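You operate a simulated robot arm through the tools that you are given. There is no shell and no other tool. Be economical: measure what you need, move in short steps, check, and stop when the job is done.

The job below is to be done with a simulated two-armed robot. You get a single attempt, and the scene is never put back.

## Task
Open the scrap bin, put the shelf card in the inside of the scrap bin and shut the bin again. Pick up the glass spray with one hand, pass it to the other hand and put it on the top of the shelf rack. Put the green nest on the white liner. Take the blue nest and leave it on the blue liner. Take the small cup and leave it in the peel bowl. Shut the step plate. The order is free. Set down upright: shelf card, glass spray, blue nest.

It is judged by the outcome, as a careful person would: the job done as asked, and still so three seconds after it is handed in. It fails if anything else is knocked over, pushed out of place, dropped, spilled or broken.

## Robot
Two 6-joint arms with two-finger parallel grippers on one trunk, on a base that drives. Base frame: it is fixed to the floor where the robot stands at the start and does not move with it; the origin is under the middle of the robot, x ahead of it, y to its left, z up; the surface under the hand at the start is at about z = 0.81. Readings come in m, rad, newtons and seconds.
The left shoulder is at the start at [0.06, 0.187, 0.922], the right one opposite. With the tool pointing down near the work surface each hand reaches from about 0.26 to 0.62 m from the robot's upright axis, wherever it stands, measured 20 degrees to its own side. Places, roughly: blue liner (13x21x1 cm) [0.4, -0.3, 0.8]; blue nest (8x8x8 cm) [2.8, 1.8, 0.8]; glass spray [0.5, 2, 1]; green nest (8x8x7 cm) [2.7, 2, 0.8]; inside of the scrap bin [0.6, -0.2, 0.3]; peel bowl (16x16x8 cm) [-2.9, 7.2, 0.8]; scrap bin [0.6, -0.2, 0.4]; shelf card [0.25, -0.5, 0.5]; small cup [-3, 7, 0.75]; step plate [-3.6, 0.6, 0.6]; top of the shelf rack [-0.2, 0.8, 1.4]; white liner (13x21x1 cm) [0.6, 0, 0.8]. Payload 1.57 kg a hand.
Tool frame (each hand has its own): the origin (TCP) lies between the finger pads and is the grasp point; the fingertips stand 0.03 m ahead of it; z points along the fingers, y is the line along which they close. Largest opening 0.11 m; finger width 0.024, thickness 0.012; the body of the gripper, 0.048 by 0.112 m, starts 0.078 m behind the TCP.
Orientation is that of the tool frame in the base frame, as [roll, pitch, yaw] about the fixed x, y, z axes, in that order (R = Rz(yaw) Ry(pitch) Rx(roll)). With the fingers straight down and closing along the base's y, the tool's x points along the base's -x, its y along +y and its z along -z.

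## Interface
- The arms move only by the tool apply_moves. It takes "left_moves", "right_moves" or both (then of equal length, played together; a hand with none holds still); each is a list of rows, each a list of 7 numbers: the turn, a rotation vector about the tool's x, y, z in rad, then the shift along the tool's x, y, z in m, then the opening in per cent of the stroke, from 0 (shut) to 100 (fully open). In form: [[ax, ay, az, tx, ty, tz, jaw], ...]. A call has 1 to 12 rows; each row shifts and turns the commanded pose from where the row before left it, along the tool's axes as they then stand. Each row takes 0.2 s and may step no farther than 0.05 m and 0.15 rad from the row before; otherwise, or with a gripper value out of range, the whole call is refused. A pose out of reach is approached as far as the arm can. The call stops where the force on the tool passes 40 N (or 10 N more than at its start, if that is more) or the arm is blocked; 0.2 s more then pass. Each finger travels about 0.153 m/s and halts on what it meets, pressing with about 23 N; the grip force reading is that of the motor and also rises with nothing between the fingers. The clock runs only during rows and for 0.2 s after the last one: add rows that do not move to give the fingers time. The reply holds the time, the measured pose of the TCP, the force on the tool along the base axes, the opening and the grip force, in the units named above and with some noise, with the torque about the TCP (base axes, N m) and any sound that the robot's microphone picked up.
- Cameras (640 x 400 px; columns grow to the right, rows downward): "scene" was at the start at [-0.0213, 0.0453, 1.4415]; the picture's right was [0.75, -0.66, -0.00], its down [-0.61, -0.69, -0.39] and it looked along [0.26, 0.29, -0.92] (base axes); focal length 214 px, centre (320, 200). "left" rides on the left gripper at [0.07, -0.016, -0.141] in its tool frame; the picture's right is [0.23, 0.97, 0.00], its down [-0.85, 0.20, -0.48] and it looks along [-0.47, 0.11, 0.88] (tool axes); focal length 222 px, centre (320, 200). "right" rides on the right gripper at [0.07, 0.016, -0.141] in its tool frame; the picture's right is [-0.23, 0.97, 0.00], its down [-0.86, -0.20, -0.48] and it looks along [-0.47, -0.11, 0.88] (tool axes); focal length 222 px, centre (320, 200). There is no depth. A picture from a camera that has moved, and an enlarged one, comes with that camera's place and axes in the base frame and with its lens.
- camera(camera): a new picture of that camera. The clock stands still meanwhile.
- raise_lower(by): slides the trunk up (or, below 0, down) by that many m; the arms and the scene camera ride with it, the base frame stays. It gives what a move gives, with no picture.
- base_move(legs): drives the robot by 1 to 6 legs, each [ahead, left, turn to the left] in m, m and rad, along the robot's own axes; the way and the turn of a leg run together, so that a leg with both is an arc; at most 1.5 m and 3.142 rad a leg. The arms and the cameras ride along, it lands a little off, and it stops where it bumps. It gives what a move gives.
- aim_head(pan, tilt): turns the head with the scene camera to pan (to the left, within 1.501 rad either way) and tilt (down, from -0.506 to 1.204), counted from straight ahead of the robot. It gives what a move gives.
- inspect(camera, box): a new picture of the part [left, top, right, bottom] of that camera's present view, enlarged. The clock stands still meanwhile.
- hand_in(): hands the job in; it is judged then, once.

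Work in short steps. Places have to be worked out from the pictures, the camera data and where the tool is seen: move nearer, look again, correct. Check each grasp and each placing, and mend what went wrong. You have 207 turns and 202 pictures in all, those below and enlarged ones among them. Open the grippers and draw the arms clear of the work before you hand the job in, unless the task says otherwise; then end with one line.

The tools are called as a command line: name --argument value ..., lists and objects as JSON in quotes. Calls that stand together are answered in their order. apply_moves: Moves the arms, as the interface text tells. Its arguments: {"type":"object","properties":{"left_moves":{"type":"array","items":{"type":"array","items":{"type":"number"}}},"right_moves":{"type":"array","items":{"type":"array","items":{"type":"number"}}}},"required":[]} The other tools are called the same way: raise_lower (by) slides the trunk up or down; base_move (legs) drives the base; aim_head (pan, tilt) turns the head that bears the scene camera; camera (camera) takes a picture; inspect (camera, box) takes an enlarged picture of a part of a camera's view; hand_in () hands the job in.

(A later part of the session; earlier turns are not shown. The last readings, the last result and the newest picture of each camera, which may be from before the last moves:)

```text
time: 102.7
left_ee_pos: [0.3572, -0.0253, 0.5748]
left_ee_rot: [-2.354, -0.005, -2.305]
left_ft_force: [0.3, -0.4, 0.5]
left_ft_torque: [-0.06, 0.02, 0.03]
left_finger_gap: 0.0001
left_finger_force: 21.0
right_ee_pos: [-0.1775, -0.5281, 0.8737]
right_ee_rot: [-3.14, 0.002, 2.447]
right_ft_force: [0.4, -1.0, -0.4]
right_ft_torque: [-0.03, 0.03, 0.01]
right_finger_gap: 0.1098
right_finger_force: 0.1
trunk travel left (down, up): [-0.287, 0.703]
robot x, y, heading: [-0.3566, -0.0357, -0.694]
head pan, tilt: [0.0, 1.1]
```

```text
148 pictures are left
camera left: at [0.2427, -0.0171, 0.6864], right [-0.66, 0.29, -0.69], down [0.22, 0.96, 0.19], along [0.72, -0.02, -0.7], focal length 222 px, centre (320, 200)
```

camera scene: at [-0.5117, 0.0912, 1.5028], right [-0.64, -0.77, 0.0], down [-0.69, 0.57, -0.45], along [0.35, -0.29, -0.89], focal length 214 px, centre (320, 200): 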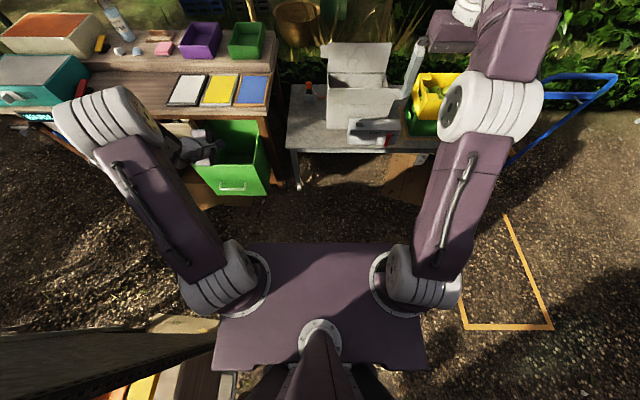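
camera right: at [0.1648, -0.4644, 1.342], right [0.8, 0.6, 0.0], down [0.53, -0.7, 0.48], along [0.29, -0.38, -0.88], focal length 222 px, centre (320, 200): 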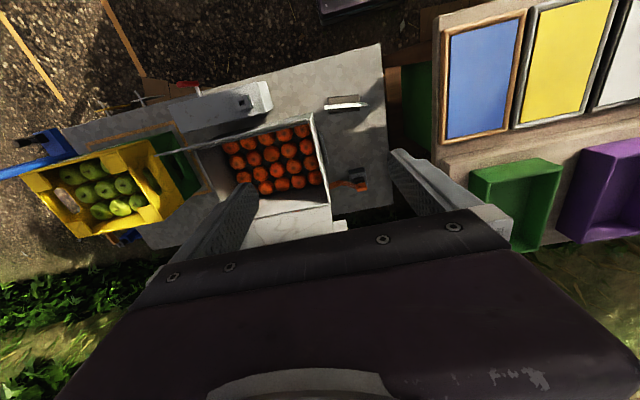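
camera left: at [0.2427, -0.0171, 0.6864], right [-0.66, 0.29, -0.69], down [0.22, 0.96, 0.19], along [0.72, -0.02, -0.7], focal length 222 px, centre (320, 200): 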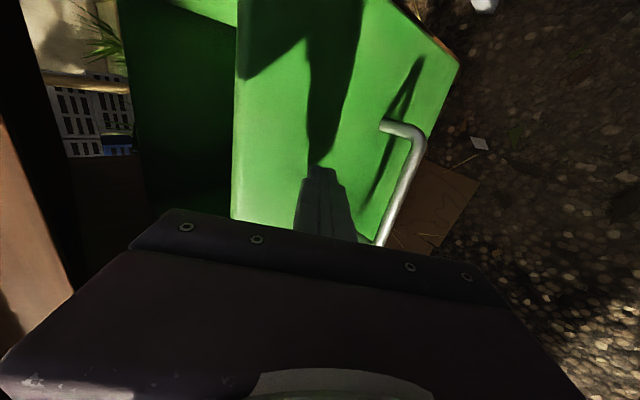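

The bin moves in. Drive the remaining ~9 cm.

base_move --legs '[[0.085, 0, 0]]'

camera --camera "left"

camera --camera "scene"

```text
time: 103.8
left_ee_pos: [0.4238, -0.0802, 0.575]
left_ee_rot: [-2.352, -0.004, -2.304]
left_ft_force: [-1.4, 3.1, 0.7]
left_ft_torque: [0.01, 0.01, 0.05]
left_finger_gap: 0.0
left_finger_force: 21.7
right_ee_pos: [-0.1102, -0.5819, 0.8733]
right_ee_rot: [3.142, 0.002, 2.446]
right_ft_force: [1.1, 0.0, 0.2]
right_ft_torque: [0.01, 0.01, 0.0]
right_finger_gap: 0.1101
right_finger_force: 0.1
trunk travel left (down, up): [-0.287, 0.703]
robot x, y, heading: [-0.2919, -0.0931, -0.698]
head pan, tilt: [0.0, 1.1]
```

```text
147 pictures are left
camera left: at [0.3083, -0.0715, 0.687], right [-0.66, 0.29, -0.69], down [0.22, 0.96, 0.19], along [0.72, -0.02, -0.7], focal length 222 px, centre (320, 200)
```

left: 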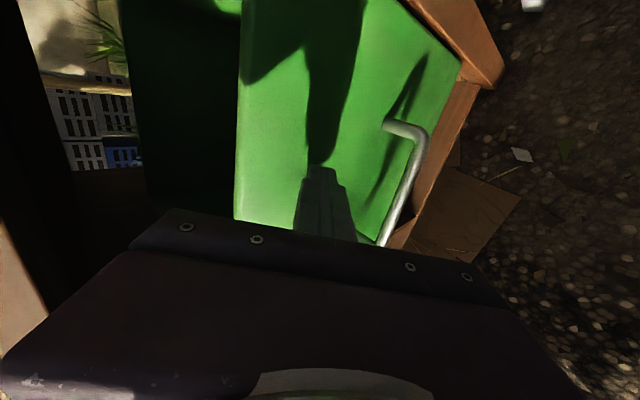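

```text
146 pictures are left
camera scene: at [-0.2896, -0.0948, 1.1828], right [-0.64, -0.77, 0.0], down [-0.68, 0.57, -0.45], along [0.35, -0.29, -0.89], focal length 214 px, centre (320, 200)
```

scene: 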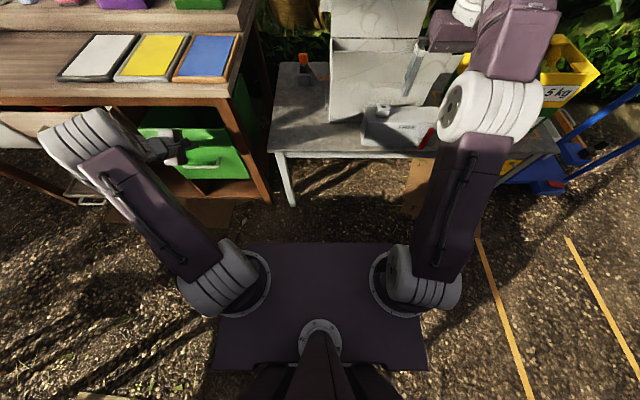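

Push a little more with the arm until it meets the stop.

apply_moves --left_moves '[[0, 0, 0, 0, -0.0105, 0.0107, 0], [0, 0, 0, 0, -0.0105, 0.0107, 0]]'

inspect --camera "scene" --box '[60, 60, 320, 220]'

```text
time: 104.1
left_ee_pos: [0.4237, -0.0817, 0.5743]
left_ee_rot: [-2.356, -0.006, -2.3]
left_ft_force: [-19.8, 7.8, 13.1]
left_ft_torque: [0.0, -0.12, 0.07]
left_finger_gap: 0.0003
left_finger_force: 20.9
right_ee_pos: [-0.1126, -0.5813, 0.8758]
right_ee_rot: [-3.141, 0.005, 2.449]
right_ft_force: [0.3, -0.5, 0.1]
right_ft_torque: [0.05, -0.01, -0.01]
right_finger_gap: 0.1099
right_finger_force: 0.0
trunk travel left (down, up): [-0.287, 0.703]
robot x, y, heading: [-0.294, -0.095, -0.692]
head pan, tilt: [0.0, 1.1]
stopped in row 1 (left hand): the force on the tool passed its limit at 55 N (the readings are from after the stop); the commanded pose is now the measured one
```

```text
2.46 times, centred on (190, 140) of scene
camera zoom: at [-0.2943, -0.0942, 1.1831], right [-0.64, -0.77, 0.0], down [-0.68, 0.57, -0.46], along [0.35, -0.29, -0.89], focal length 528 px, centre (640, 348)
```

zoom: 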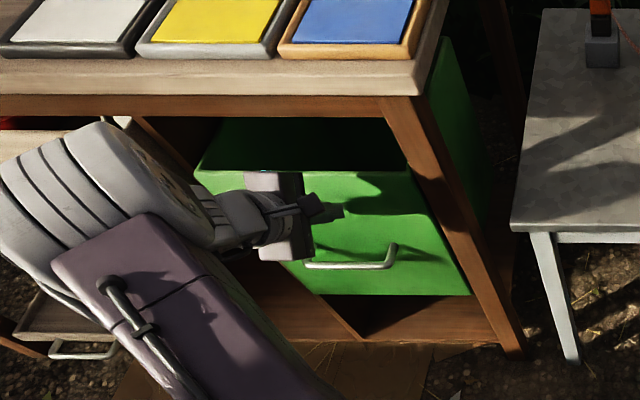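

The bin is fully shut (hard stop). Now back off, raise, and bring the left hand tool-down near the body for travelling.

base_move --legs '[[-0.15, 0, 0]]'

raise_lower --by 0.4

apply_moves --left_moves '[[-0.13, 0, 0, 0.04, 0, -0.02, 0], [-0.13, 0, 0, 0.04, 0, -0.02, 0], [-0.13, 0, 0, 0.04, 0, -0.02, 0], [-0.13, 0, 0, 0.04, 0, 0, 0], [-0.13, 0, 0, 0.04, 0, 0, 0], [-0.13, 0, 0, 0.02, 0, 0, 0]]'

aim_head --pan 1.3 --tilt 0.6

camera --camera "scene"

```text
time: 105.5
left_ee_pos: [0.3079, 0.0165, 0.5725]
left_ee_rot: [-2.36, -0.007, -2.3]
left_ft_force: [0.8, 0.4, -0.8]
left_ft_torque: [-0.02, 0.0, 0.02]
left_finger_gap: 0.0002
left_finger_force: 21.2
right_ee_pos: [-0.2287, -0.4852, 0.8741]
right_ee_rot: [-3.139, 0.004, 2.448]
right_ft_force: [-0.6, 0.0, -0.1]
right_ft_torque: [0.02, -0.02, 0.01]
right_finger_gap: 0.1097
right_finger_force: 0.1
trunk travel left (down, up): [-0.287, 0.703]
robot x, y, heading: [-0.4115, 0.0, -0.698]
head pan, tilt: [0.0, 1.1]
```

```text
time: 109.4
left_ee_pos: [0.3087, 0.0163, 0.9711]
left_ee_rot: [-2.36, -0.008, -2.3]
left_ft_force: [-0.3, 0.4, 0.1]
left_ft_torque: [0.03, -0.02, -0.02]
left_finger_gap: 0.0002
left_finger_force: 21.2
right_ee_pos: [-0.2271, -0.4829, 1.2737]
right_ee_rot: [-3.139, 0.003, 2.447]
right_ft_force: [0.1, -0.7, 0.0]
right_ft_torque: [0.0, 0.0, -0.01]
right_finger_gap: 0.1098
right_finger_force: 0.0
trunk travel left (down, up): [-0.687, 0.303]
robot x, y, heading: [-0.4095, 0.0009, -0.691]
head pan, tilt: [0.0, 1.1]
```

```text
time: 110.8
left_ee_pos: [0.135, -0.1237, 1.0192]
left_ee_rot: [3.136, -0.006, -2.3]
left_ft_force: [-0.1, 1.0, 0.1]
left_ft_torque: [0.03, -0.01, 0.01]
left_finger_gap: 0.0003
left_finger_force: 21.0
right_ee_pos: [-0.2269, -0.4848, 1.2734]
right_ee_rot: [-3.14, 0.002, 2.45]
right_ft_force: [-0.3, -0.3, -0.3]
right_ft_torque: [0.01, 0.02, 0.02]
right_finger_gap: 0.1097
right_finger_force: 0.2
trunk travel left (down, up): [-0.687, 0.303]
robot x, y, heading: [-0.4091, 0.006, -0.692]
head pan, tilt: [0.0, 1.1]
```

```text
time: 112.2
left_ee_pos: [0.1353, -0.1229, 1.0191]
left_ee_rot: [3.141, -0.007, -2.298]
left_ft_force: [-0.5, 0.7, -0.2]
left_ft_torque: [0.0, -0.02, -0.01]
left_finger_gap: 0.0
left_finger_force: 21.3
right_ee_pos: [-0.2269, -0.4837, 1.2737]
right_ee_rot: [-3.141, 0.003, 2.448]
right_ft_force: [0.7, 0.4, -0.8]
right_ft_torque: [0.0, 0.02, 0.01]
right_finger_gap: 0.1099
right_finger_force: 0.1
trunk travel left (down, up): [-0.687, 0.303]
robot x, y, heading: [-0.4101, 0.0028, -0.694]
head pan, tilt: [1.3, 0.6]
```

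```text
144 pictures are left
camera scene: at [-0.3831, 0.0936, 1.6214], right [0.57, -0.82, 0.0], down [-0.46, -0.32, -0.82], along [0.68, 0.47, -0.57], focal length 214 px, centre (320, 200)
```

scene: 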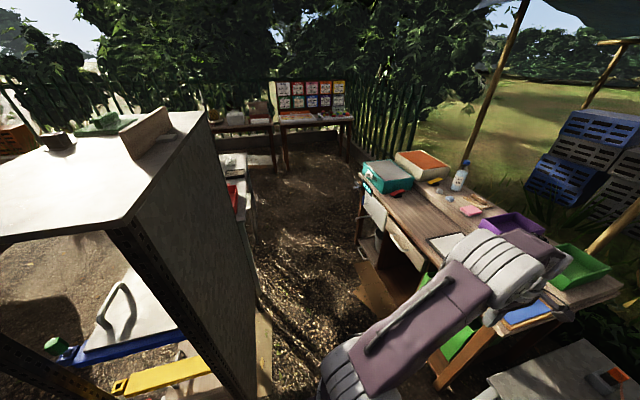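

I drive forward clear of the rack, turn left to face along the desk, and advance along the corridor.

base_move --legs '[[0.25, 0.1, 0], [0, 0, 1.57], [0.9, 0, 0]]'

aim_head --pan 0.0 --tilt 0.6

camera --camera "scene"

```text
time: 122.4
left_ee_pos: [0.5124, 1.1906, 1.0205]
left_ee_rot: [-3.141, -0.007, -0.687]
left_ft_force: [-0.2, 0.4, 0.0]
left_ft_torque: [-0.01, 0.01, 0.02]
left_finger_gap: 0.0
left_finger_force: 21.4
right_ee_pos: [0.8891, 0.8449, 1.2739]
right_ee_rot: [-3.141, 0.003, -2.221]
right_ft_force: [-0.2, -0.2, -0.3]
right_ft_torque: [0.01, -0.01, -0.01]
right_finger_gap: 0.1096
right_finger_force: 0.1
trunk travel left (down, up): [-0.687, 0.303]
robot x, y, heading: [0.4077, 0.6434, 0.917]
head pan, tilt: [1.3, 0.6]
```

```text
time: 123.9
left_ee_pos: [0.5131, 1.1924, 1.02]
left_ee_rot: [3.14, -0.008, -0.689]
left_ft_force: [0.2, 0.2, 0.0]
left_ft_torque: [0.04, -0.01, 0.02]
left_finger_gap: 0.0
left_finger_force: 21.4
right_ee_pos: [0.8878, 0.8444, 1.2746]
right_ee_rot: [-3.138, 0.004, -2.22]
right_ft_force: [0.1, 1.2, -0.5]
right_ft_torque: [-0.02, -0.03, -0.01]
right_finger_gap: 0.1102
right_finger_force: 0.1
trunk travel left (down, up): [-0.687, 0.303]
robot x, y, heading: [0.4116, 0.642, 0.919]
head pan, tilt: [0.0, 0.6]
```

```text
143 pictures are left
camera scene: at [0.4269, 0.6655, 1.6214], right [0.8, -0.61, 0.0], down [-0.34, -0.45, -0.83], along [0.5, 0.66, -0.56], focal length 214 px, centre (320, 200)
```

scene: 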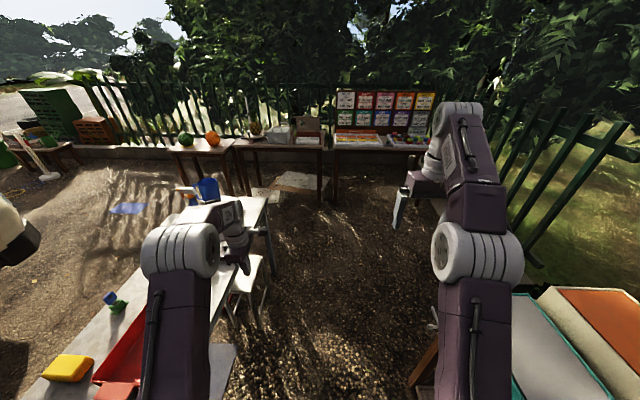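

The nests' table is ahead. Zoom in on it.

inspect --camera "scene" --box '[220, 80, 460, 230]'

inspect --camera "scene" --box '[0, 150, 280, 400]'

```text
2.67 times, centred on (340, 155) of scene
camera zoom: at [0.4269, 0.6655, 1.6214], right [0.8, -0.61, 0.0], down [-0.34, -0.45, -0.83], along [0.5, 0.66, -0.56], focal length 572 px, centre (267, 320)
```

zoom: 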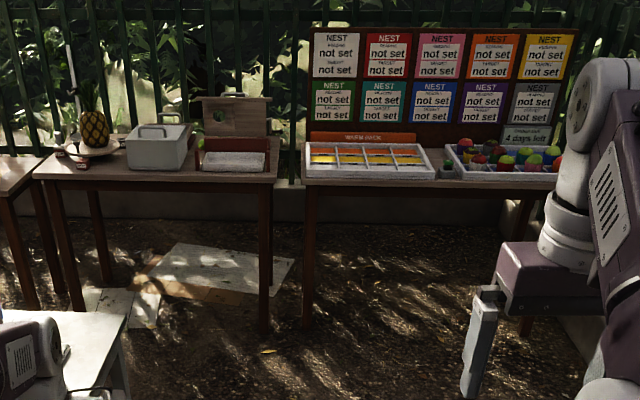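

```text
1.60 times, centred on (140, 275) of scene
camera zoom: at [0.4269, 0.6655, 1.6214], right [0.8, -0.61, 0.0], down [-0.34, -0.45, -0.83], along [0.5, 0.66, -0.56], focal length 343 px, centre (608, 80)
```

zoom: 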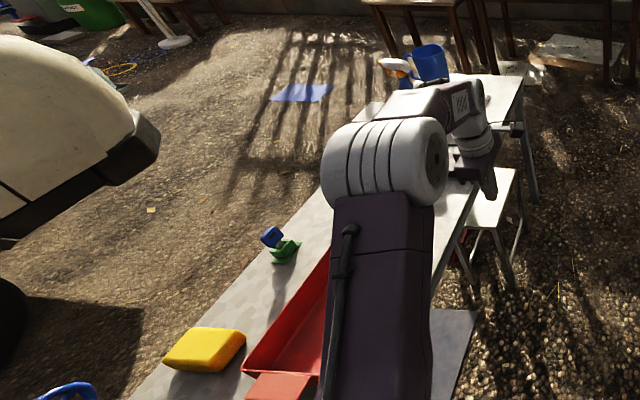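

Nests are in the tray at the far table's right end. Drive past the desk, then strafe right.

base_move --legs '[[0.55, -0.1, 0], [0.5, -0.1, 0], [0, -0.9, 0]]'

camera --camera "scene"

```text
time: 134.1
left_ee_pos: [2.0354, 1.342, 1.0208]
left_ee_rot: [3.141, -0.008, -0.692]
left_ft_force: [-0.2, -0.1, -0.5]
left_ft_torque: [0.04, 0.01, -0.01]
left_finger_gap: 0.0
left_finger_force: 21.6
right_ee_pos: [2.4103, 0.9936, 1.273]
right_ee_rot: [-3.14, 0.003, -2.228]
right_ft_force: [-0.5, -0.3, 0.8]
right_ft_torque: [-0.03, -0.01, 0.02]
right_finger_gap: 0.1101
right_finger_force: 0.0
trunk travel left (down, up): [-0.687, 0.303]
robot x, y, heading: [1.9337, 0.7916, 0.914]
head pan, tilt: [0.0, 0.6]
```

```text
140 pictures are left
camera scene: at [1.9475, 0.817, 1.6214], right [0.79, -0.61, 0.0], down [-0.34, -0.45, -0.83], along [0.5, 0.65, -0.57], focal length 214 px, centre (320, 200)
```

scene: 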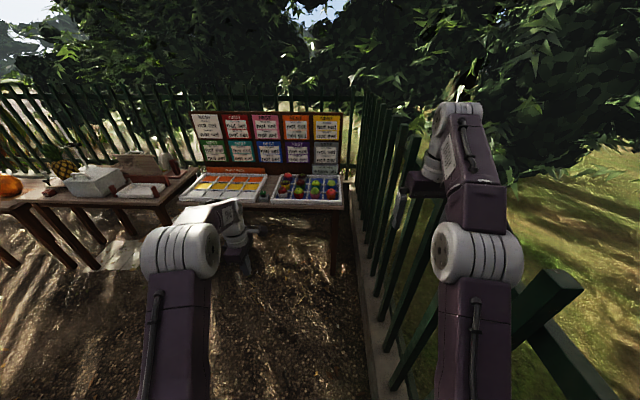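

The fence is close on my right; I look closely at the nests tray.

inspect --camera "scene" --box '[180, 100, 380, 225]'

```text
3.20 times, centred on (280, 162) of scene
camera zoom: at [1.9475, 0.817, 1.6214], right [0.79, -0.61, 0.0], down [-0.34, -0.45, -0.83], along [0.5, 0.65, -0.57], focal length 686 px, centre (448, 320)
```

zoom: 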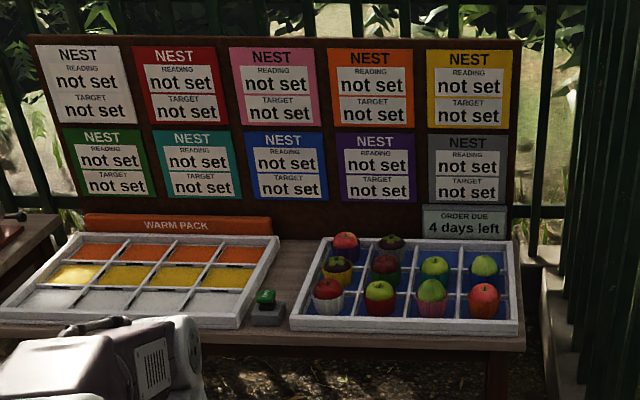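

The nests are paper cups with fruit. Drive nearer, keeping away from the fence.

base_move --legs '[[0.3, 0.2, 0], [0.36, 0, 0]]'

aim_head --pan -0.2 --tilt 0.9

camera --camera "scene"

inspect --camera "scene" --box '[220, 60, 420, 185]'

```text
time: 138.3
left_ee_pos: [2.285, 1.9823, 1.0212]
left_ee_rot: [-3.141, -0.006, -0.7]
left_ft_force: [-0.2, -0.5, -1.1]
left_ft_torque: [0.06, 0.0, 0.01]
left_finger_gap: 0.0
left_finger_force: 21.6
right_ee_pos: [2.6558, 1.63, 1.2743]
right_ee_rot: [-3.14, 0.003, -2.236]
right_ft_force: [-0.5, -0.8, 0.2]
right_ft_torque: [-0.04, 0.0, 0.01]
right_finger_gap: 0.11
right_finger_force: 0.1
trunk travel left (down, up): [-0.687, 0.303]
robot x, y, heading: [2.1738, 1.4323, 0.906]
head pan, tilt: [0.0, 0.6]
```

```text
time: 139.1
left_ee_pos: [2.2855, 1.9832, 1.0197]
left_ee_rot: [-3.141, -0.007, -0.702]
left_ft_force: [-0.5, 0.1, -0.2]
left_ft_torque: [0.02, 0.01, -0.01]
left_finger_gap: 0.0
left_finger_force: 21.7
right_ee_pos: [2.6558, 1.6311, 1.2739]
right_ee_rot: [-3.14, 0.003, -2.235]
right_ft_force: [-0.4, -0.8, 0.7]
right_ft_torque: [0.02, -0.01, -0.03]
right_finger_gap: 0.11
right_finger_force: 0.0
trunk travel left (down, up): [-0.687, 0.303]
robot x, y, heading: [2.1775, 1.4341, 0.908]
head pan, tilt: [-0.201, 0.901]
```

```text
138 pictures are left
camera scene: at [2.1948, 1.4385, 1.5967], right [0.65, -0.76, 0.0], down [-0.6, -0.51, -0.62], along [0.47, 0.4, -0.78], focal length 214 px, centre (320, 200)
```

scene: 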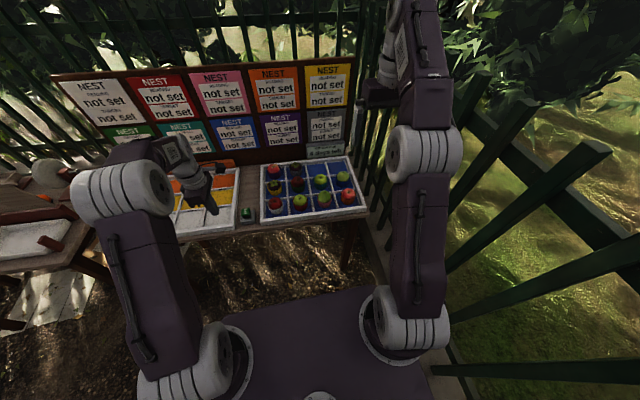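

```text
3.20 times, centred on (320, 122) of scene
camera zoom: at [2.1948, 1.4385, 1.5967], right [0.65, -0.76, 0.0], down [-0.6, -0.51, -0.62], along [0.47, 0.4, -0.78], focal length 686 px, centre (320, 448)
```

zoom: 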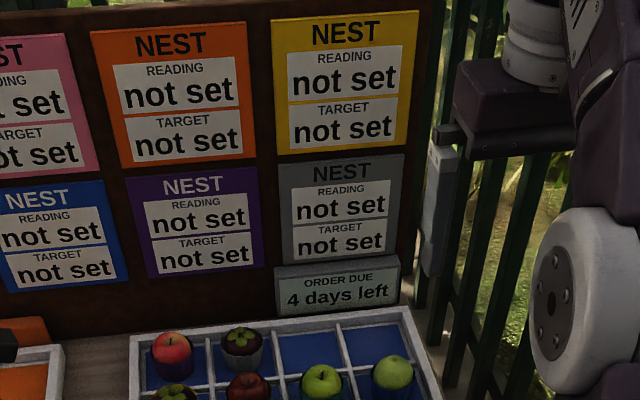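

Look closer at the tray itself.

inspect --camera "scene" --box '[230, 140, 390, 240]'

camera --camera "right"

```text
4.00 times, centred on (310, 190) of scene
camera zoom: at [2.1948, 1.4385, 1.5967], right [0.65, -0.76, 0.0], down [-0.6, -0.51, -0.62], along [0.47, 0.4, -0.78], focal length 858 px, centre (360, 240)
```

zoom: 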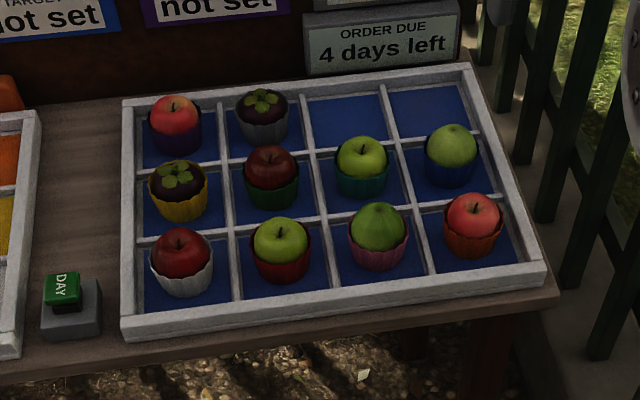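

```text
135 pictures are left
camera right: at [2.6002, 1.5868, 1.4158], right [-0.63, 0.78, 0.0], down [0.68, 0.55, 0.48], along [0.38, 0.3, -0.88], focal length 222 px, centre (320, 200)
```

right: 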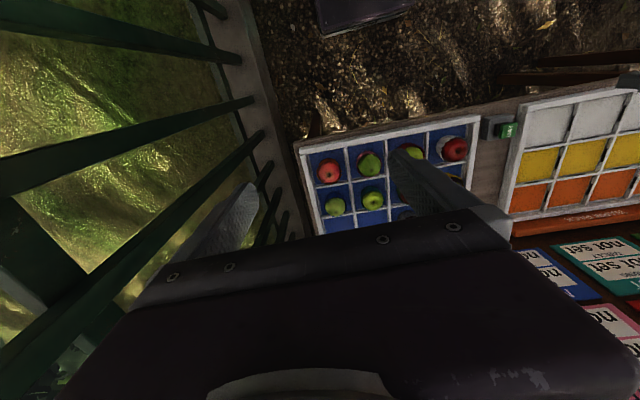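

Dark-green cup (green nest) is in the middle row, second column; blue cup middle row, right. I'll take blue with the right hand and green with the left, closing diagonally between neighbours. Drive 14 cm forward and position both hands above.

base_move --legs '[[0.14, 0, -0.02]]'

apply_moves --left_moves '[[0, 0, 0.13, 0, 0, 0, 40], [0, 0, 0.13, 0, 0, 0, 100], [0, 0, 0.13, 0, 0, 0, 100], [0, 0, 0.13, 0, 0, 0, 100], [0, 0, 0.13, 0, 0, 0, 100], [0, 0, 0.13, 0, 0, 0, 100]]' --right_moves '[[0, 0, 0, -0.02, 0, 0.04, 100], [0, 0, 0, -0.03, 0, 0.04, 100], [0, 0, 0, -0.03, 0, 0.04, 100], [0, 0, 0, -0.03, 0, 0.04, 100], [0, 0, 0, 0, 0, 0.04, 100], [0, 0, 0, 0, 0, 0.04, 100]]'

apply_moves --right_moves '[[0, 0, 0.13, 0, 0, 0, 100], [0, 0, 0.13, 0, 0, 0, 100], [0, 0, 0.13, 0, 0, 0, 100], [0, 0, 0.13, 0, 0, 0, 100], [0, 0, 0.13, 0, 0, 0, 100], [0, 0, 0.13, 0, 0, 0, 100]]'

camera --camera "right"

camera --camera "scene"

```text
time: 140.4
left_ee_pos: [2.3853, 2.0912, 1.0207]
left_ee_rot: [-3.14, -0.007, -0.72]
left_ft_force: [0.1, -0.7, -0.4]
left_ft_torque: [0.03, 0.0, -0.02]
left_finger_gap: 0.0
left_finger_force: 21.5
right_ee_pos: [2.7495, 1.7325, 1.2744]
right_ee_rot: [-3.138, 0.004, -2.257]
right_ft_force: [0.3, -0.7, 0.4]
right_ft_torque: [0.0, -0.02, 0.0]
right_finger_gap: 0.1102
right_finger_force: 0.1
trunk travel left (down, up): [-0.687, 0.303]
robot x, y, heading: [2.2624, 1.545, 0.888]
head pan, tilt: [-0.201, 0.901]
```

```text
time: 141.8
left_ee_pos: [2.3862, 2.0927, 1.0203]
left_ee_rot: [-3.138, -0.005, -1.503]
left_ft_force: [0.7, 0.1, -0.6]
left_ft_torque: [0.02, 0.07, 0.0]
left_finger_gap: 0.1101
left_finger_force: 0.0
right_ee_pos: [2.8175, 1.8174, 1.033]
right_ee_rot: [-3.141, 0.004, -2.258]
right_ft_force: [-0.1, 0.0, -0.3]
right_ft_torque: [-0.03, 0.01, 0.01]
right_finger_gap: 0.1101
right_finger_force: 0.0
right hand out of reach, approached as far as the arm can: row 4
trunk travel left (down, up): [-0.687, 0.303]
robot x, y, heading: [2.2648, 1.5479, 0.884]
head pan, tilt: [-0.201, 0.901]
```

```text
time: 143.2
left_ee_pos: [2.3859, 2.0927, 1.0205]
left_ee_rot: [-3.137, -0.006, -1.5]
left_ft_force: [0.1, -1.1, -0.1]
left_ft_torque: [0.0, 0.0, -0.01]
left_finger_gap: 0.1097
left_finger_force: 0.0
right_ee_pos: [2.8182, 1.8158, 1.0339]
right_ee_rot: [3.141, 0.004, -3.039]
right_ft_force: [0.4, -0.2, -0.5]
right_ft_torque: [-0.01, -0.02, 0.02]
right_finger_gap: 0.1103
right_finger_force: 0.1
trunk travel left (down, up): [-0.687, 0.303]
robot x, y, heading: [2.2626, 1.5471, 0.884]
head pan, tilt: [-0.201, 0.901]
```

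```text
134 pictures are left
camera right: at [2.7462, 1.8254, 1.1749], right [0.13, 0.99, 0.0], down [0.87, -0.11, 0.48], along [0.48, -0.06, -0.88], focal length 222 px, centre (320, 200)
```

right: 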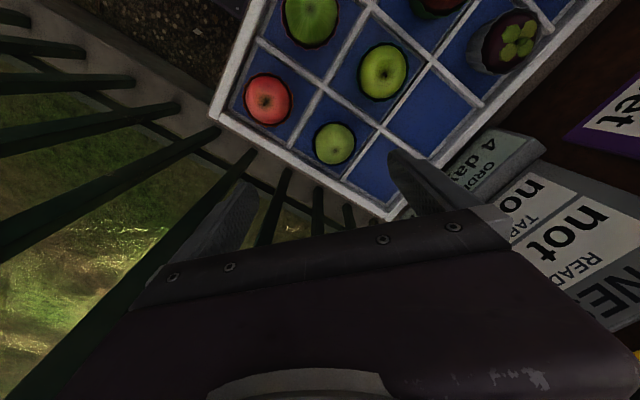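

```text
133 pictures are left
camera scene: at [2.2843, 1.5496, 1.5966], right [0.63, -0.77, 0.0], down [-0.61, -0.5, -0.62], along [0.48, 0.39, -0.78], focal length 214 px, centre (320, 200)
```

scene: 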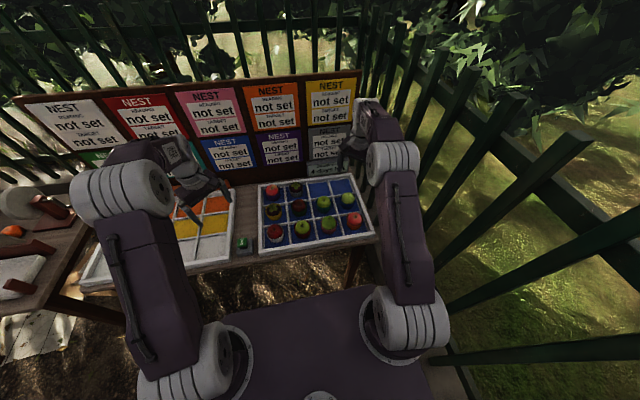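

Right hand is above the blue nest (est. 2.829, 1.835). Correct 2 cm and go down 10 cm, then look; also bring the left hand towards the green nest at its height.

apply_moves --right_moves '[[0, 0, 0, -0.013, 0.018, 0.02, 100], [0, 0, 0, 0, 0, 0.04, 100], [0, 0, 0, 0, 0, 0.04, 100]]'

camera --camera "right"

```text
time: 144.1
left_ee_pos: [2.3857, 2.0939, 1.0197]
left_ee_rot: [-3.136, -0.004, -1.501]
left_ft_force: [0.8, 0.1, -0.8]
left_ft_torque: [0.0, 0.01, 0.0]
left_finger_gap: 0.11
left_finger_force: 0.0
right_ee_pos: [2.8278, 1.8376, 0.9337]
right_ee_rot: [3.139, 0.004, -3.036]
right_ft_force: [-0.6, 0.3, -0.3]
right_ft_torque: [-0.01, 0.0, 0.01]
right_finger_gap: 0.1099
right_finger_force: 0.0
trunk travel left (down, up): [-0.687, 0.303]
robot x, y, heading: [2.2636, 1.5469, 0.884]
head pan, tilt: [-0.201, 0.901]
```

```text
132 pictures are left
camera right: at [2.757, 1.8462, 1.075], right [0.12, 0.99, 0.0], down [0.87, -0.11, 0.48], along [0.48, -0.06, -0.88], focal length 222 px, centre (320, 200)
```

right: 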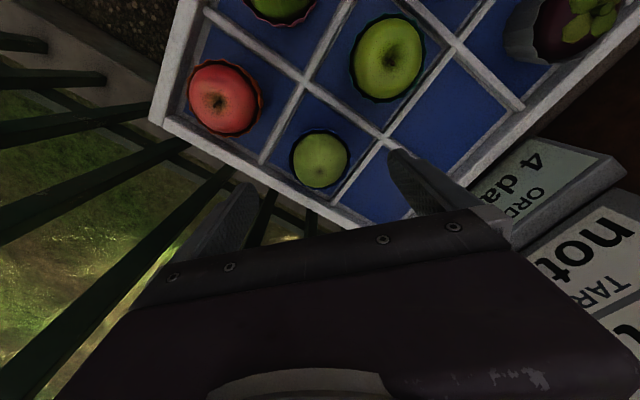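

Well aligned. Descend to z≈0.85.

apply_moves --right_moves '[[0, 0, 0, 0, 0, 0.04, 100], [0, 0, 0, 0, 0, 0.04, 100]]'

camera --camera "right"

inspect --camera "scene" --box '[250, 140, 410, 260]'

```text
time: 144.7
left_ee_pos: [2.3865, 2.0945, 1.0203]
left_ee_rot: [-3.138, -0.007, -1.502]
left_ft_force: [0.2, -0.3, -0.8]
left_ft_torque: [-0.03, 0.04, -0.01]
left_finger_gap: 0.1101
left_finger_force: 0.1
right_ee_pos: [2.8278, 1.8355, 0.8522]
right_ee_rot: [3.14, 0.002, -3.037]
right_ft_force: [-0.3, 0.3, 0.1]
right_ft_torque: [0.01, -0.01, 0.0]
right_finger_gap: 0.11
right_finger_force: 0.0
trunk travel left (down, up): [-0.687, 0.303]
robot x, y, heading: [2.2652, 1.5492, 0.884]
head pan, tilt: [-0.201, 0.901]
```

```text
131 pictures are left
camera right: at [2.7558, 1.8454, 0.9937], right [0.12, 0.99, 0.0], down [0.87, -0.11, 0.48], along [0.48, -0.06, -0.88], focal length 222 px, centre (320, 200)
```

right: 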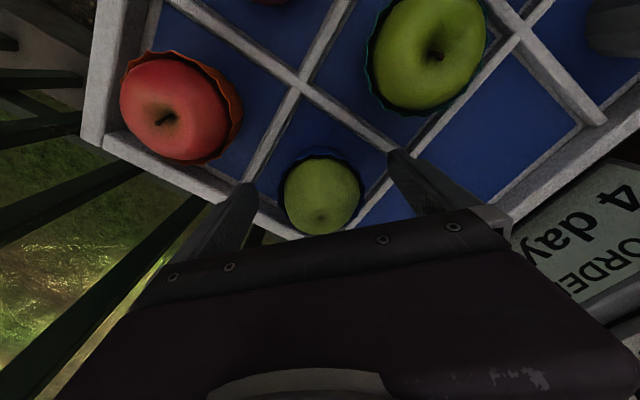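

```text
3.33 times, centred on (330, 200) of scene
camera zoom: at [2.2855, 1.5502, 1.5967], right [0.63, -0.77, 0.0], down [-0.61, -0.5, -0.62], along [0.48, 0.39, -0.78], focal length 715 px, centre (287, 200)
```

zoom: 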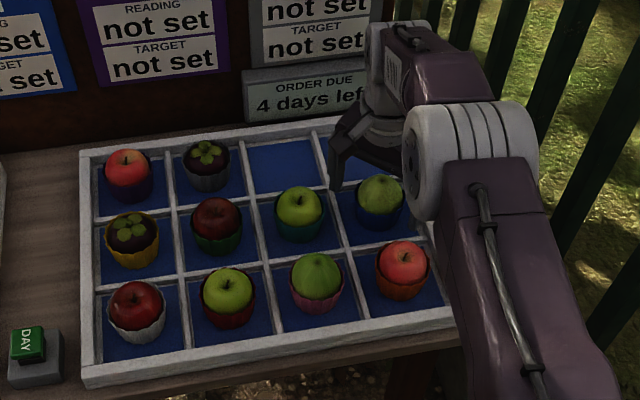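

Fine-correct by 5 mm, go 1.2 cm lower and close.

apply_moves --right_moves '[[0, 0, 0, -0.005, 0, 0.012, 100], [0, 0, 0, 0, 0, 0, 70], [0, 0, 0, 0, 0, 0, 50], [0, 0, 0, 0, 0, 0, 50]]'

camera --camera "right"

```text
time: 145.7
left_ee_pos: [2.3868, 2.0918, 1.02]
left_ee_rot: [-3.138, -0.005, -1.501]
left_ft_force: [0.5, -0.2, 0.5]
left_ft_torque: [0.02, -0.01, -0.01]
left_finger_gap: 0.1101
left_finger_force: 0.1
right_ee_pos: [2.8328, 1.8361, 0.8403]
right_ee_rot: [3.14, 0.004, -3.038]
right_ft_force: [0.3, 0.6, 0.0]
right_ft_torque: [-0.03, -0.01, 0.02]
right_finger_gap: 0.0704
right_finger_force: 16.2
trunk travel left (down, up): [-0.687, 0.303]
robot x, y, heading: [2.2628, 1.5496, 0.891]
head pan, tilt: [-0.201, 0.901]
```

```text
129 pictures are left
camera right: at [2.7615, 1.8457, 0.982], right [0.12, 0.99, 0.0], down [0.87, -0.11, 0.48], along [0.48, -0.06, -0.88], focal length 222 px, centre (320, 200)
```

right: 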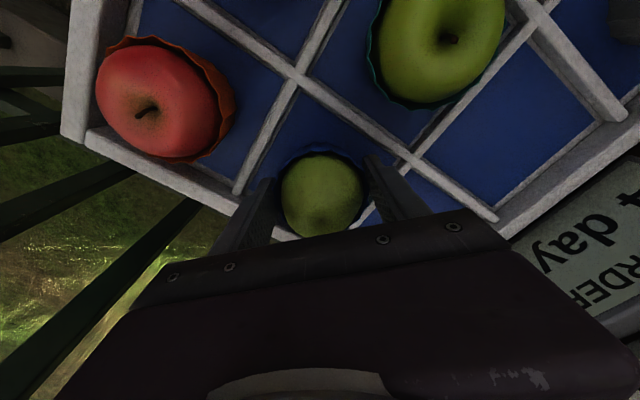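

Contact at 7.0 cm. Grip firmly and lift.

apply_moves --right_moves '[[0, 0, 0, 0, 0, 0, 30], [0, 0, 0, 0, 0, 0, 30], [0, 0, 0, 0, 0, -0.03, 30], [0, 0, 0, 0, 0, -0.04, 30], [0, 0, 0, 0, 0, -0.04, 30], [0, 0, 0, 0, 0, -0.04, 30], [0, 0, 0, 0, 0, -0.04, 30]]'

camera --camera "right"

camera --camera "scene"

```text
time: 147.2
left_ee_pos: [2.3859, 2.0926, 1.0215]
left_ee_rot: [-3.137, -0.003, -1.502]
left_ft_force: [0.3, 0.4, 0.0]
left_ft_torque: [0.02, 0.01, 0.0]
left_finger_gap: 0.1101
left_finger_force: 0.1
right_ee_pos: [2.8314, 1.8372, 1.0302]
right_ee_rot: [3.141, 0.003, -3.037]
right_ft_force: [-0.2, 0.0, -0.9]
right_ft_torque: [-0.02, -0.02, 0.0]
right_finger_gap: 0.0704
right_finger_force: 15.8
trunk travel left (down, up): [-0.687, 0.303]
robot x, y, heading: [2.2667, 1.5501, 0.89]
head pan, tilt: [-0.201, 0.901]
```

```text
128 pictures are left
camera right: at [2.7606, 1.8468, 1.1731], right [0.12, 0.99, 0.0], down [0.87, -0.11, 0.48], along [0.48, -0.06, -0.88], focal length 222 px, centre (320, 200)
```

right: 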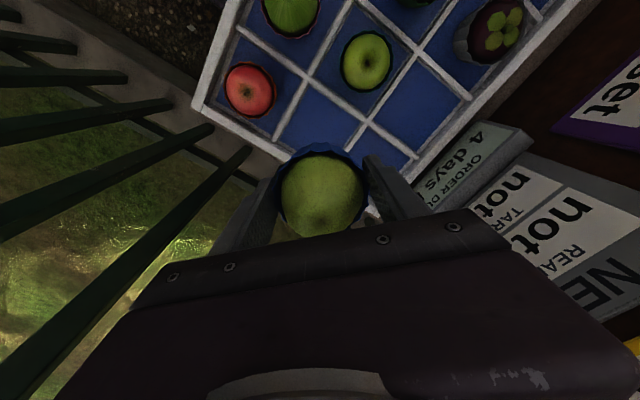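

```text
127 pictures are left
camera scene: at [2.2845, 1.5498, 1.5966], right [0.63, -0.77, 0.0], down [-0.61, -0.5, -0.62], along [0.48, 0.39, -0.78], focal length 214 px, centre (320, 200)
```

scene: 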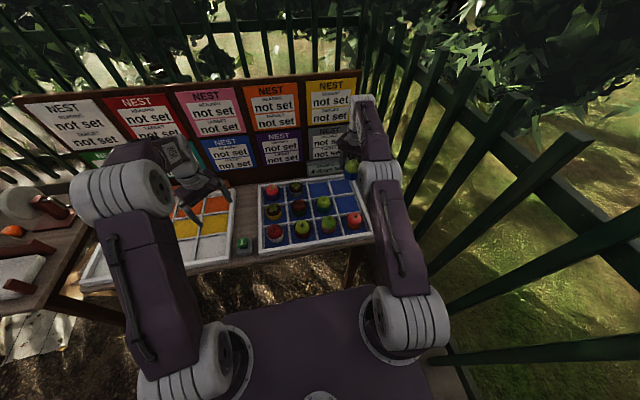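

Blue nest is held. Now the left hand over the green nest (est. 2.661, 1.974).

apply_moves --left_moves '[[0, 0, 0, 0.0197, -0.038, 0, 100], [0, 0, 0, 0.0197, -0.038, 0, 100], [0, 0, 0, 0.0197, -0.038, 0, 100], [0, 0, 0, 0.0197, -0.038, 0, 100], [0, 0, 0, 0.0197, -0.038, 0, 100], [0, 0, 0, 0.0197, -0.038, 0, 100], [0, 0, 0, 0.0197, -0.038, 0, 100]]'

camera --camera "left"

```text
time: 148.8
left_ee_pos: [2.6244, 1.9622, 1.0203]
left_ee_rot: [-3.138, -0.004, -1.503]
left_ft_force: [0.1, 0.0, -0.3]
left_ft_torque: [0.04, -0.04, 0.05]
left_finger_gap: 0.1099
left_finger_force: 0.0
left hand out of reach, approached as far as the arm can: row 6, 7
right_ee_pos: [2.8322, 1.838, 1.0304]
right_ee_rot: [3.14, 0.004, -3.037]
right_ft_force: [-0.4, 0.0, -2.3]
right_ft_torque: [-0.02, 0.0, -0.01]
right_finger_gap: 0.0702
right_finger_force: 16.0
trunk travel left (down, up): [-0.687, 0.303]
robot x, y, heading: [2.2636, 1.5456, 0.887]
head pan, tilt: [-0.201, 0.901]
```

```text
126 pictures are left
camera left: at [2.6435, 1.8943, 1.1632], right [-0.96, -0.29, 0.0], down [-0.26, 0.84, 0.47], along [-0.14, 0.45, -0.88], focal length 222 px, centre (320, 200)
```

left: 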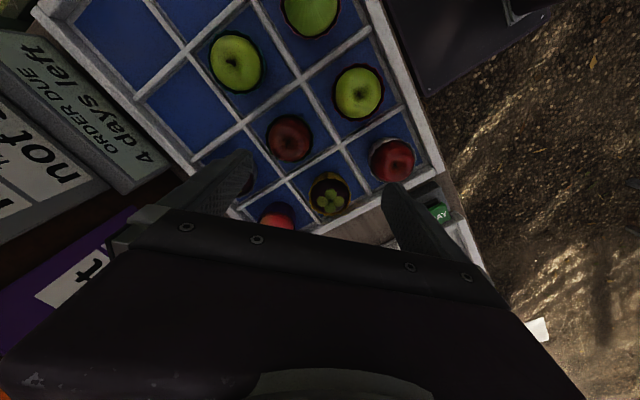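

The left hand needs ~4 cm more reach. Retract the right hand a little and drive 5 cm ahead.

apply_moves --right_moves '[[0, 0, 0, 0.035, -0.035, 0, 30], [0, 0, 0, 0.035, -0.035, 0, 30]]'

base_move --legs '[[0.05, 0, 0]]'

camera --camera "left"

```text
time: 149.4
left_ee_pos: [2.6248, 1.962, 1.021]
left_ee_rot: [-3.136, -0.004, -1.501]
left_ft_force: [-0.7, 0.2, -0.1]
left_ft_torque: [0.03, 0.02, -0.02]
left_finger_gap: 0.1099
left_finger_force: 0.0
right_ee_pos: [2.7708, 1.7596, 1.0312]
right_ee_rot: [3.137, 0.007, -3.036]
right_ft_force: [-0.6, -0.2, -1.3]
right_ft_torque: [0.03, 0.03, 0.02]
right_finger_gap: 0.0702
right_finger_force: 15.9
trunk travel left (down, up): [-0.687, 0.303]
robot x, y, heading: [2.2632, 1.5445, 0.887]
head pan, tilt: [-0.201, 0.901]
```

```text
time: 150.4
left_ee_pos: [2.6553, 1.9983, 1.0215]
left_ee_rot: [-3.135, -0.003, -1.502]
left_ft_force: [0.3, -0.3, 0.2]
left_ft_torque: [0.01, -0.01, 0.0]
left_finger_gap: 0.1102
left_finger_force: 0.0
right_ee_pos: [2.8006, 1.7945, 1.0312]
right_ee_rot: [3.138, 0.006, -3.04]
right_ft_force: [-0.6, 0.4, -2.3]
right_ft_torque: [0.03, -0.01, -0.01]
right_finger_gap: 0.0702
right_finger_force: 15.7
trunk travel left (down, up): [-0.687, 0.303]
robot x, y, heading: [2.2911, 1.5835, 0.885]
head pan, tilt: [-0.201, 0.901]
```

```text
125 pictures are left
camera left: at [2.6729, 1.9306, 1.1648], right [-0.96, -0.29, -0.01], down [-0.26, 0.84, 0.47], along [-0.13, 0.46, -0.88], focal length 222 px, centre (320, 200)
```

left: 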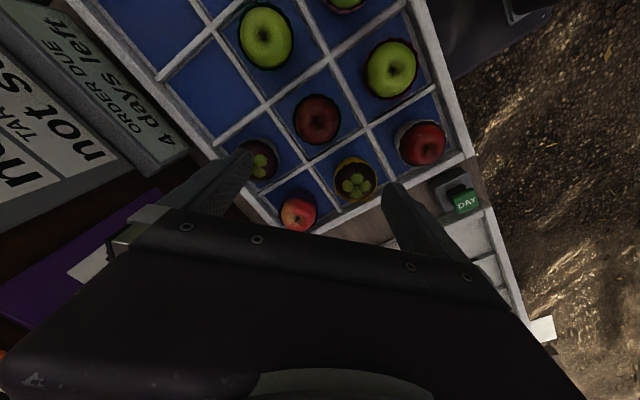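

Correct by 2 cm and descend 8 cm.

apply_moves --left_moves '[[0, 0, 0, 0.021, -0.01, 0, 100], [0, 0, 0, 0, 0, 0.04, 100], [0, 0, 0, 0, 0, 0.04, 100]]'

camera --camera "left"

```text
time: 151.2
left_ee_pos: [2.6675, 1.9815, 0.941]
left_ee_rot: [-3.136, -0.005, -1.502]
left_ft_force: [0.7, 1.0, -0.2]
left_ft_torque: [-0.03, 0.0, 0.04]
left_finger_gap: 0.1103
left_finger_force: 0.1
right_ee_pos: [2.8035, 1.7976, 1.0293]
right_ee_rot: [-3.141, 0.002, -3.039]
right_ft_force: [0.9, 0.5, -0.6]
right_ft_torque: [-0.01, -0.02, -0.01]
right_finger_gap: 0.0703
right_finger_force: 16.1
trunk travel left (down, up): [-0.687, 0.303]
robot x, y, heading: [2.2932, 1.5826, 0.885]
head pan, tilt: [-0.201, 0.901]
```

```text
124 pictures are left
camera left: at [2.6862, 1.9143, 1.0833], right [-0.96, -0.29, 0.0], down [-0.26, 0.84, 0.47], along [-0.14, 0.45, -0.88], focal length 222 px, centre (320, 200)
```

left: 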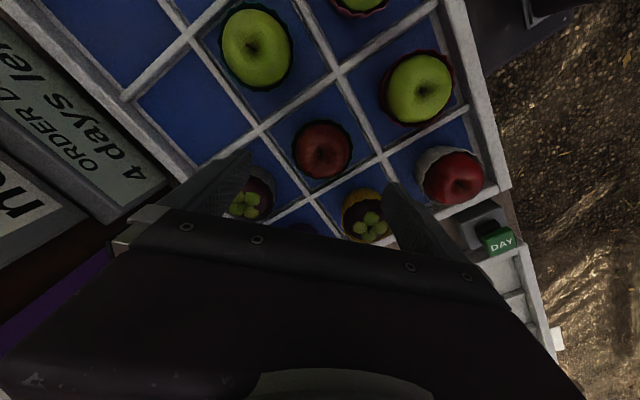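

Aligned; descend to 0.84 and close.

apply_moves --left_moves '[[0, 0, 0, 0.005, 0, 0.035, 100], [0, 0, 0, 0, 0, 0.035, 100], [0, 0, 0, 0, 0, 0.031, 100], [0, 0, 0, 0, 0, 0, 70], [0, 0, 0, 0, 0, 0, 50], [0, 0, 0, 0, 0, 0, 30], [0, 0, 0, 0, 0, 0, 30]]'

camera --camera "left"

```text
time: 152.8
left_ee_pos: [2.669, 1.974, 0.8389]
left_ee_rot: [-3.136, -0.007, -1.505]
left_ft_force: [0.1, 0.6, -0.5]
left_ft_torque: [0.0, -0.02, 0.02]
left_finger_gap: 0.0704
left_finger_force: 16.2
right_ee_pos: [2.8033, 1.7967, 1.0303]
right_ee_rot: [3.14, 0.003, -3.039]
right_ft_force: [-0.1, 0.6, -1.1]
right_ft_torque: [0.01, 0.02, -0.01]
right_finger_gap: 0.0704
right_finger_force: 15.8
trunk travel left (down, up): [-0.687, 0.303]
robot x, y, heading: [2.2953, 1.5845, 0.884]
head pan, tilt: [-0.201, 0.901]
```

```text
123 pictures are left
camera left: at [2.6868, 1.9074, 0.982], right [-0.96, -0.29, 0.0], down [-0.26, 0.84, 0.47], along [-0.13, 0.45, -0.88], focal length 222 px, centre (320, 200)
```

left: 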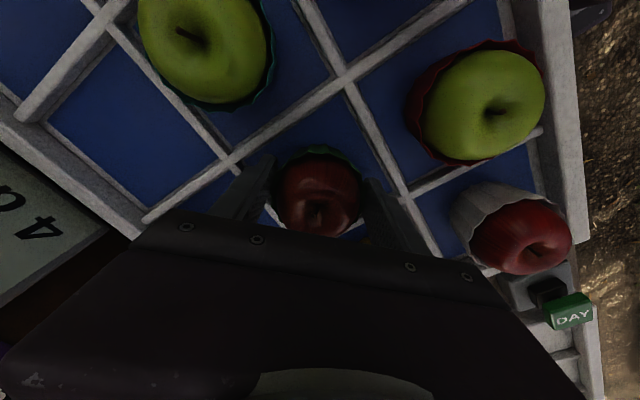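

Green cup gripped (7.0 cm). Lift it straight up 0.19 m by raising the trunk a bit and the arm.

apply_moves --left_moves '[[0, 0, 0, 0, 0, -0.03, 30], [0, 0, 0, 0, 0, -0.04, 30], [0, 0, 0, 0, 0, -0.04, 30], [0, 0, 0, 0, 0, -0.04, 30], [0, 0, 0, 0, 0, -0.04, 30]]'

raise_lower --by 0.1

base_move --legs '[[-0.35, 0.1, 0]]'

camera --camera "scene"

```text
time: 154.0
left_ee_pos: [2.6671, 1.9735, 1.0308]
left_ee_rot: [-3.135, -0.006, -1.501]
left_ft_force: [-0.5, -0.3, -0.5]
left_ft_torque: [0.0, -0.01, 0.0]
left_finger_gap: 0.0706
left_finger_force: 16.0
right_ee_pos: [2.8018, 1.7978, 1.0295]
right_ee_rot: [3.141, 0.004, -3.038]
right_ft_force: [0.2, 0.3, -0.2]
right_ft_torque: [-0.01, 0.03, 0.02]
right_finger_gap: 0.0704
right_finger_force: 15.9
trunk travel left (down, up): [-0.687, 0.303]
robot x, y, heading: [2.2994, 1.5829, 0.887]
head pan, tilt: [-0.201, 0.901]
```

```text
time: 155.3
left_ee_pos: [2.6674, 1.9741, 1.1311]
left_ee_rot: [-3.136, -0.005, -1.504]
left_ft_force: [0.1, -0.5, -1.5]
left_ft_torque: [-0.05, 0.0, -0.03]
left_finger_gap: 0.0702
left_finger_force: 16.2
right_ee_pos: [2.8031, 1.797, 1.129]
right_ee_rot: [3.141, 0.003, -3.038]
right_ft_force: [-0.9, -0.3, -0.4]
right_ft_torque: [0.0, 0.03, 0.03]
right_finger_gap: 0.0704
right_finger_force: 15.8
trunk travel left (down, up): [-0.787, 0.203]
robot x, y, heading: [2.2948, 1.5825, 0.884]
head pan, tilt: [-0.201, 0.901]
```

```text
time: 157.6
left_ee_pos: [2.3692, 1.766, 1.1306]
left_ee_rot: [-3.135, -0.005, -1.505]
left_ft_force: [0.3, 0.8, -1.2]
left_ft_torque: [0.01, 0.02, 0.01]
left_finger_gap: 0.07
left_finger_force: 16.2
right_ee_pos: [2.5042, 1.5894, 1.129]
right_ee_rot: [-3.141, 0.002, -3.04]
right_ft_force: [0.2, -0.2, -1.0]
right_ft_torque: [0.0, 0.02, 0.04]
right_finger_gap: 0.0703
right_finger_force: 15.9
trunk travel left (down, up): [-0.787, 0.203]
robot x, y, heading: [1.9951, 1.3768, 0.884]
head pan, tilt: [-0.201, 0.901]
```

```text
122 pictures are left
camera scene: at [2.0182, 1.3814, 1.6966], right [0.63, -0.78, 0.0], down [-0.61, -0.49, -0.62], along [0.48, 0.39, -0.78], focal length 214 px, centre (320, 200)
```

scene: 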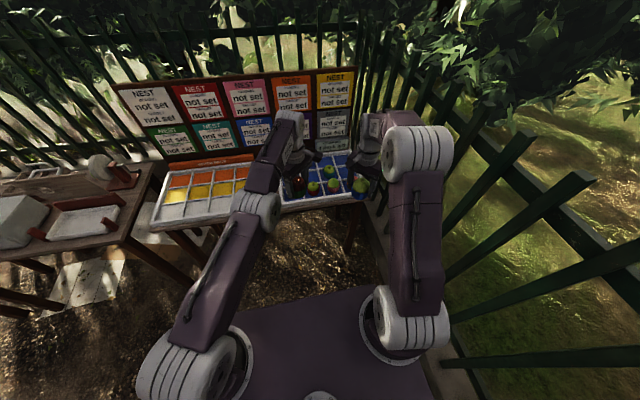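

Both nests are held. Raise a bit, strafe left into the corridor and reverse to the desk.

raise_lower --by 0.12

base_move --legs '[[0, 0.69, -0.01], [-1.1, 0, 0]]'

aim_head --pan -0.9 --tilt 0.9

camera --camera "scene"

```text
time: 159.1
left_ee_pos: [2.3698, 1.7658, 1.2518]
left_ee_rot: [-3.138, -0.006, -1.505]
left_ft_force: [-0.4, 0.4, -0.6]
left_ft_torque: [0.01, 0.01, 0.0]
left_finger_gap: 0.0703
left_finger_force: 16.2
right_ee_pos: [2.5028, 1.5882, 1.2504]
right_ee_rot: [3.139, 0.004, -3.04]
right_ft_force: [0.3, 0.1, -1.1]
right_ft_torque: [0.01, 0.02, 0.0]
right_finger_gap: 0.07
right_finger_force: 15.4
trunk travel left (down, up): [-0.907, 0.083]
robot x, y, heading: [1.9964, 1.3744, 0.881]
head pan, tilt: [-0.201, 0.901]
```

```text
time: 168.3
left_ee_pos: [1.1139, 1.3341, 1.25]
left_ee_rot: [-3.137, -0.006, -1.521]
left_ft_force: [-0.2, 0.7, -1.0]
left_ft_torque: [-0.04, -0.02, -0.01]
left_finger_gap: 0.0698
left_finger_force: 16.4
right_ee_pos: [1.2448, 1.1561, 1.2495]
right_ee_rot: [-3.141, 0.002, -3.051]
right_ft_force: [-0.3, 0.1, -1.0]
right_ft_torque: [-0.02, 0.02, -0.01]
right_finger_gap: 0.0699
right_finger_force: 16.2
trunk travel left (down, up): [-0.907, 0.083]
robot x, y, heading: [0.7328, 0.9525, 0.868]
head pan, tilt: [-0.201, 0.901]
```

```text
time: 169.4
left_ee_pos: [1.113, 1.3344, 1.2514]
left_ee_rot: [-3.138, -0.006, -1.519]
left_ft_force: [0.0, -0.3, -1.2]
left_ft_torque: [0.03, 0.0, -0.02]
left_finger_gap: 0.0697
left_finger_force: 16.3
right_ee_pos: [1.2443, 1.155, 1.2493]
right_ee_rot: [3.141, 0.004, -3.053]
right_ft_force: [-0.7, 0.2, -1.0]
right_ft_torque: [0.02, 0.02, 0.01]
right_finger_gap: 0.07
right_finger_force: 16.1
trunk travel left (down, up): [-0.907, 0.083]
robot x, y, heading: [0.7335, 0.9512, 0.866]
head pan, tilt: [-0.901, 0.901]
```

```text
121 pictures are left
camera scene: at [0.7712, 0.9046, 1.8166], right [-0.03, -1.0, 0.0], down [-0.78, 0.02, -0.62], along [0.62, -0.02, -0.78], focal length 214 px, centre (320, 200)
```

scene: 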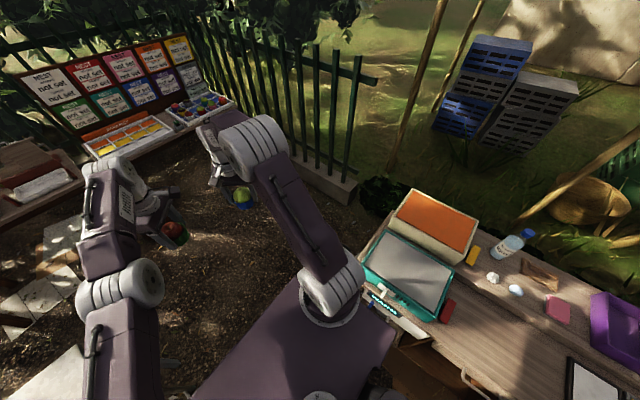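

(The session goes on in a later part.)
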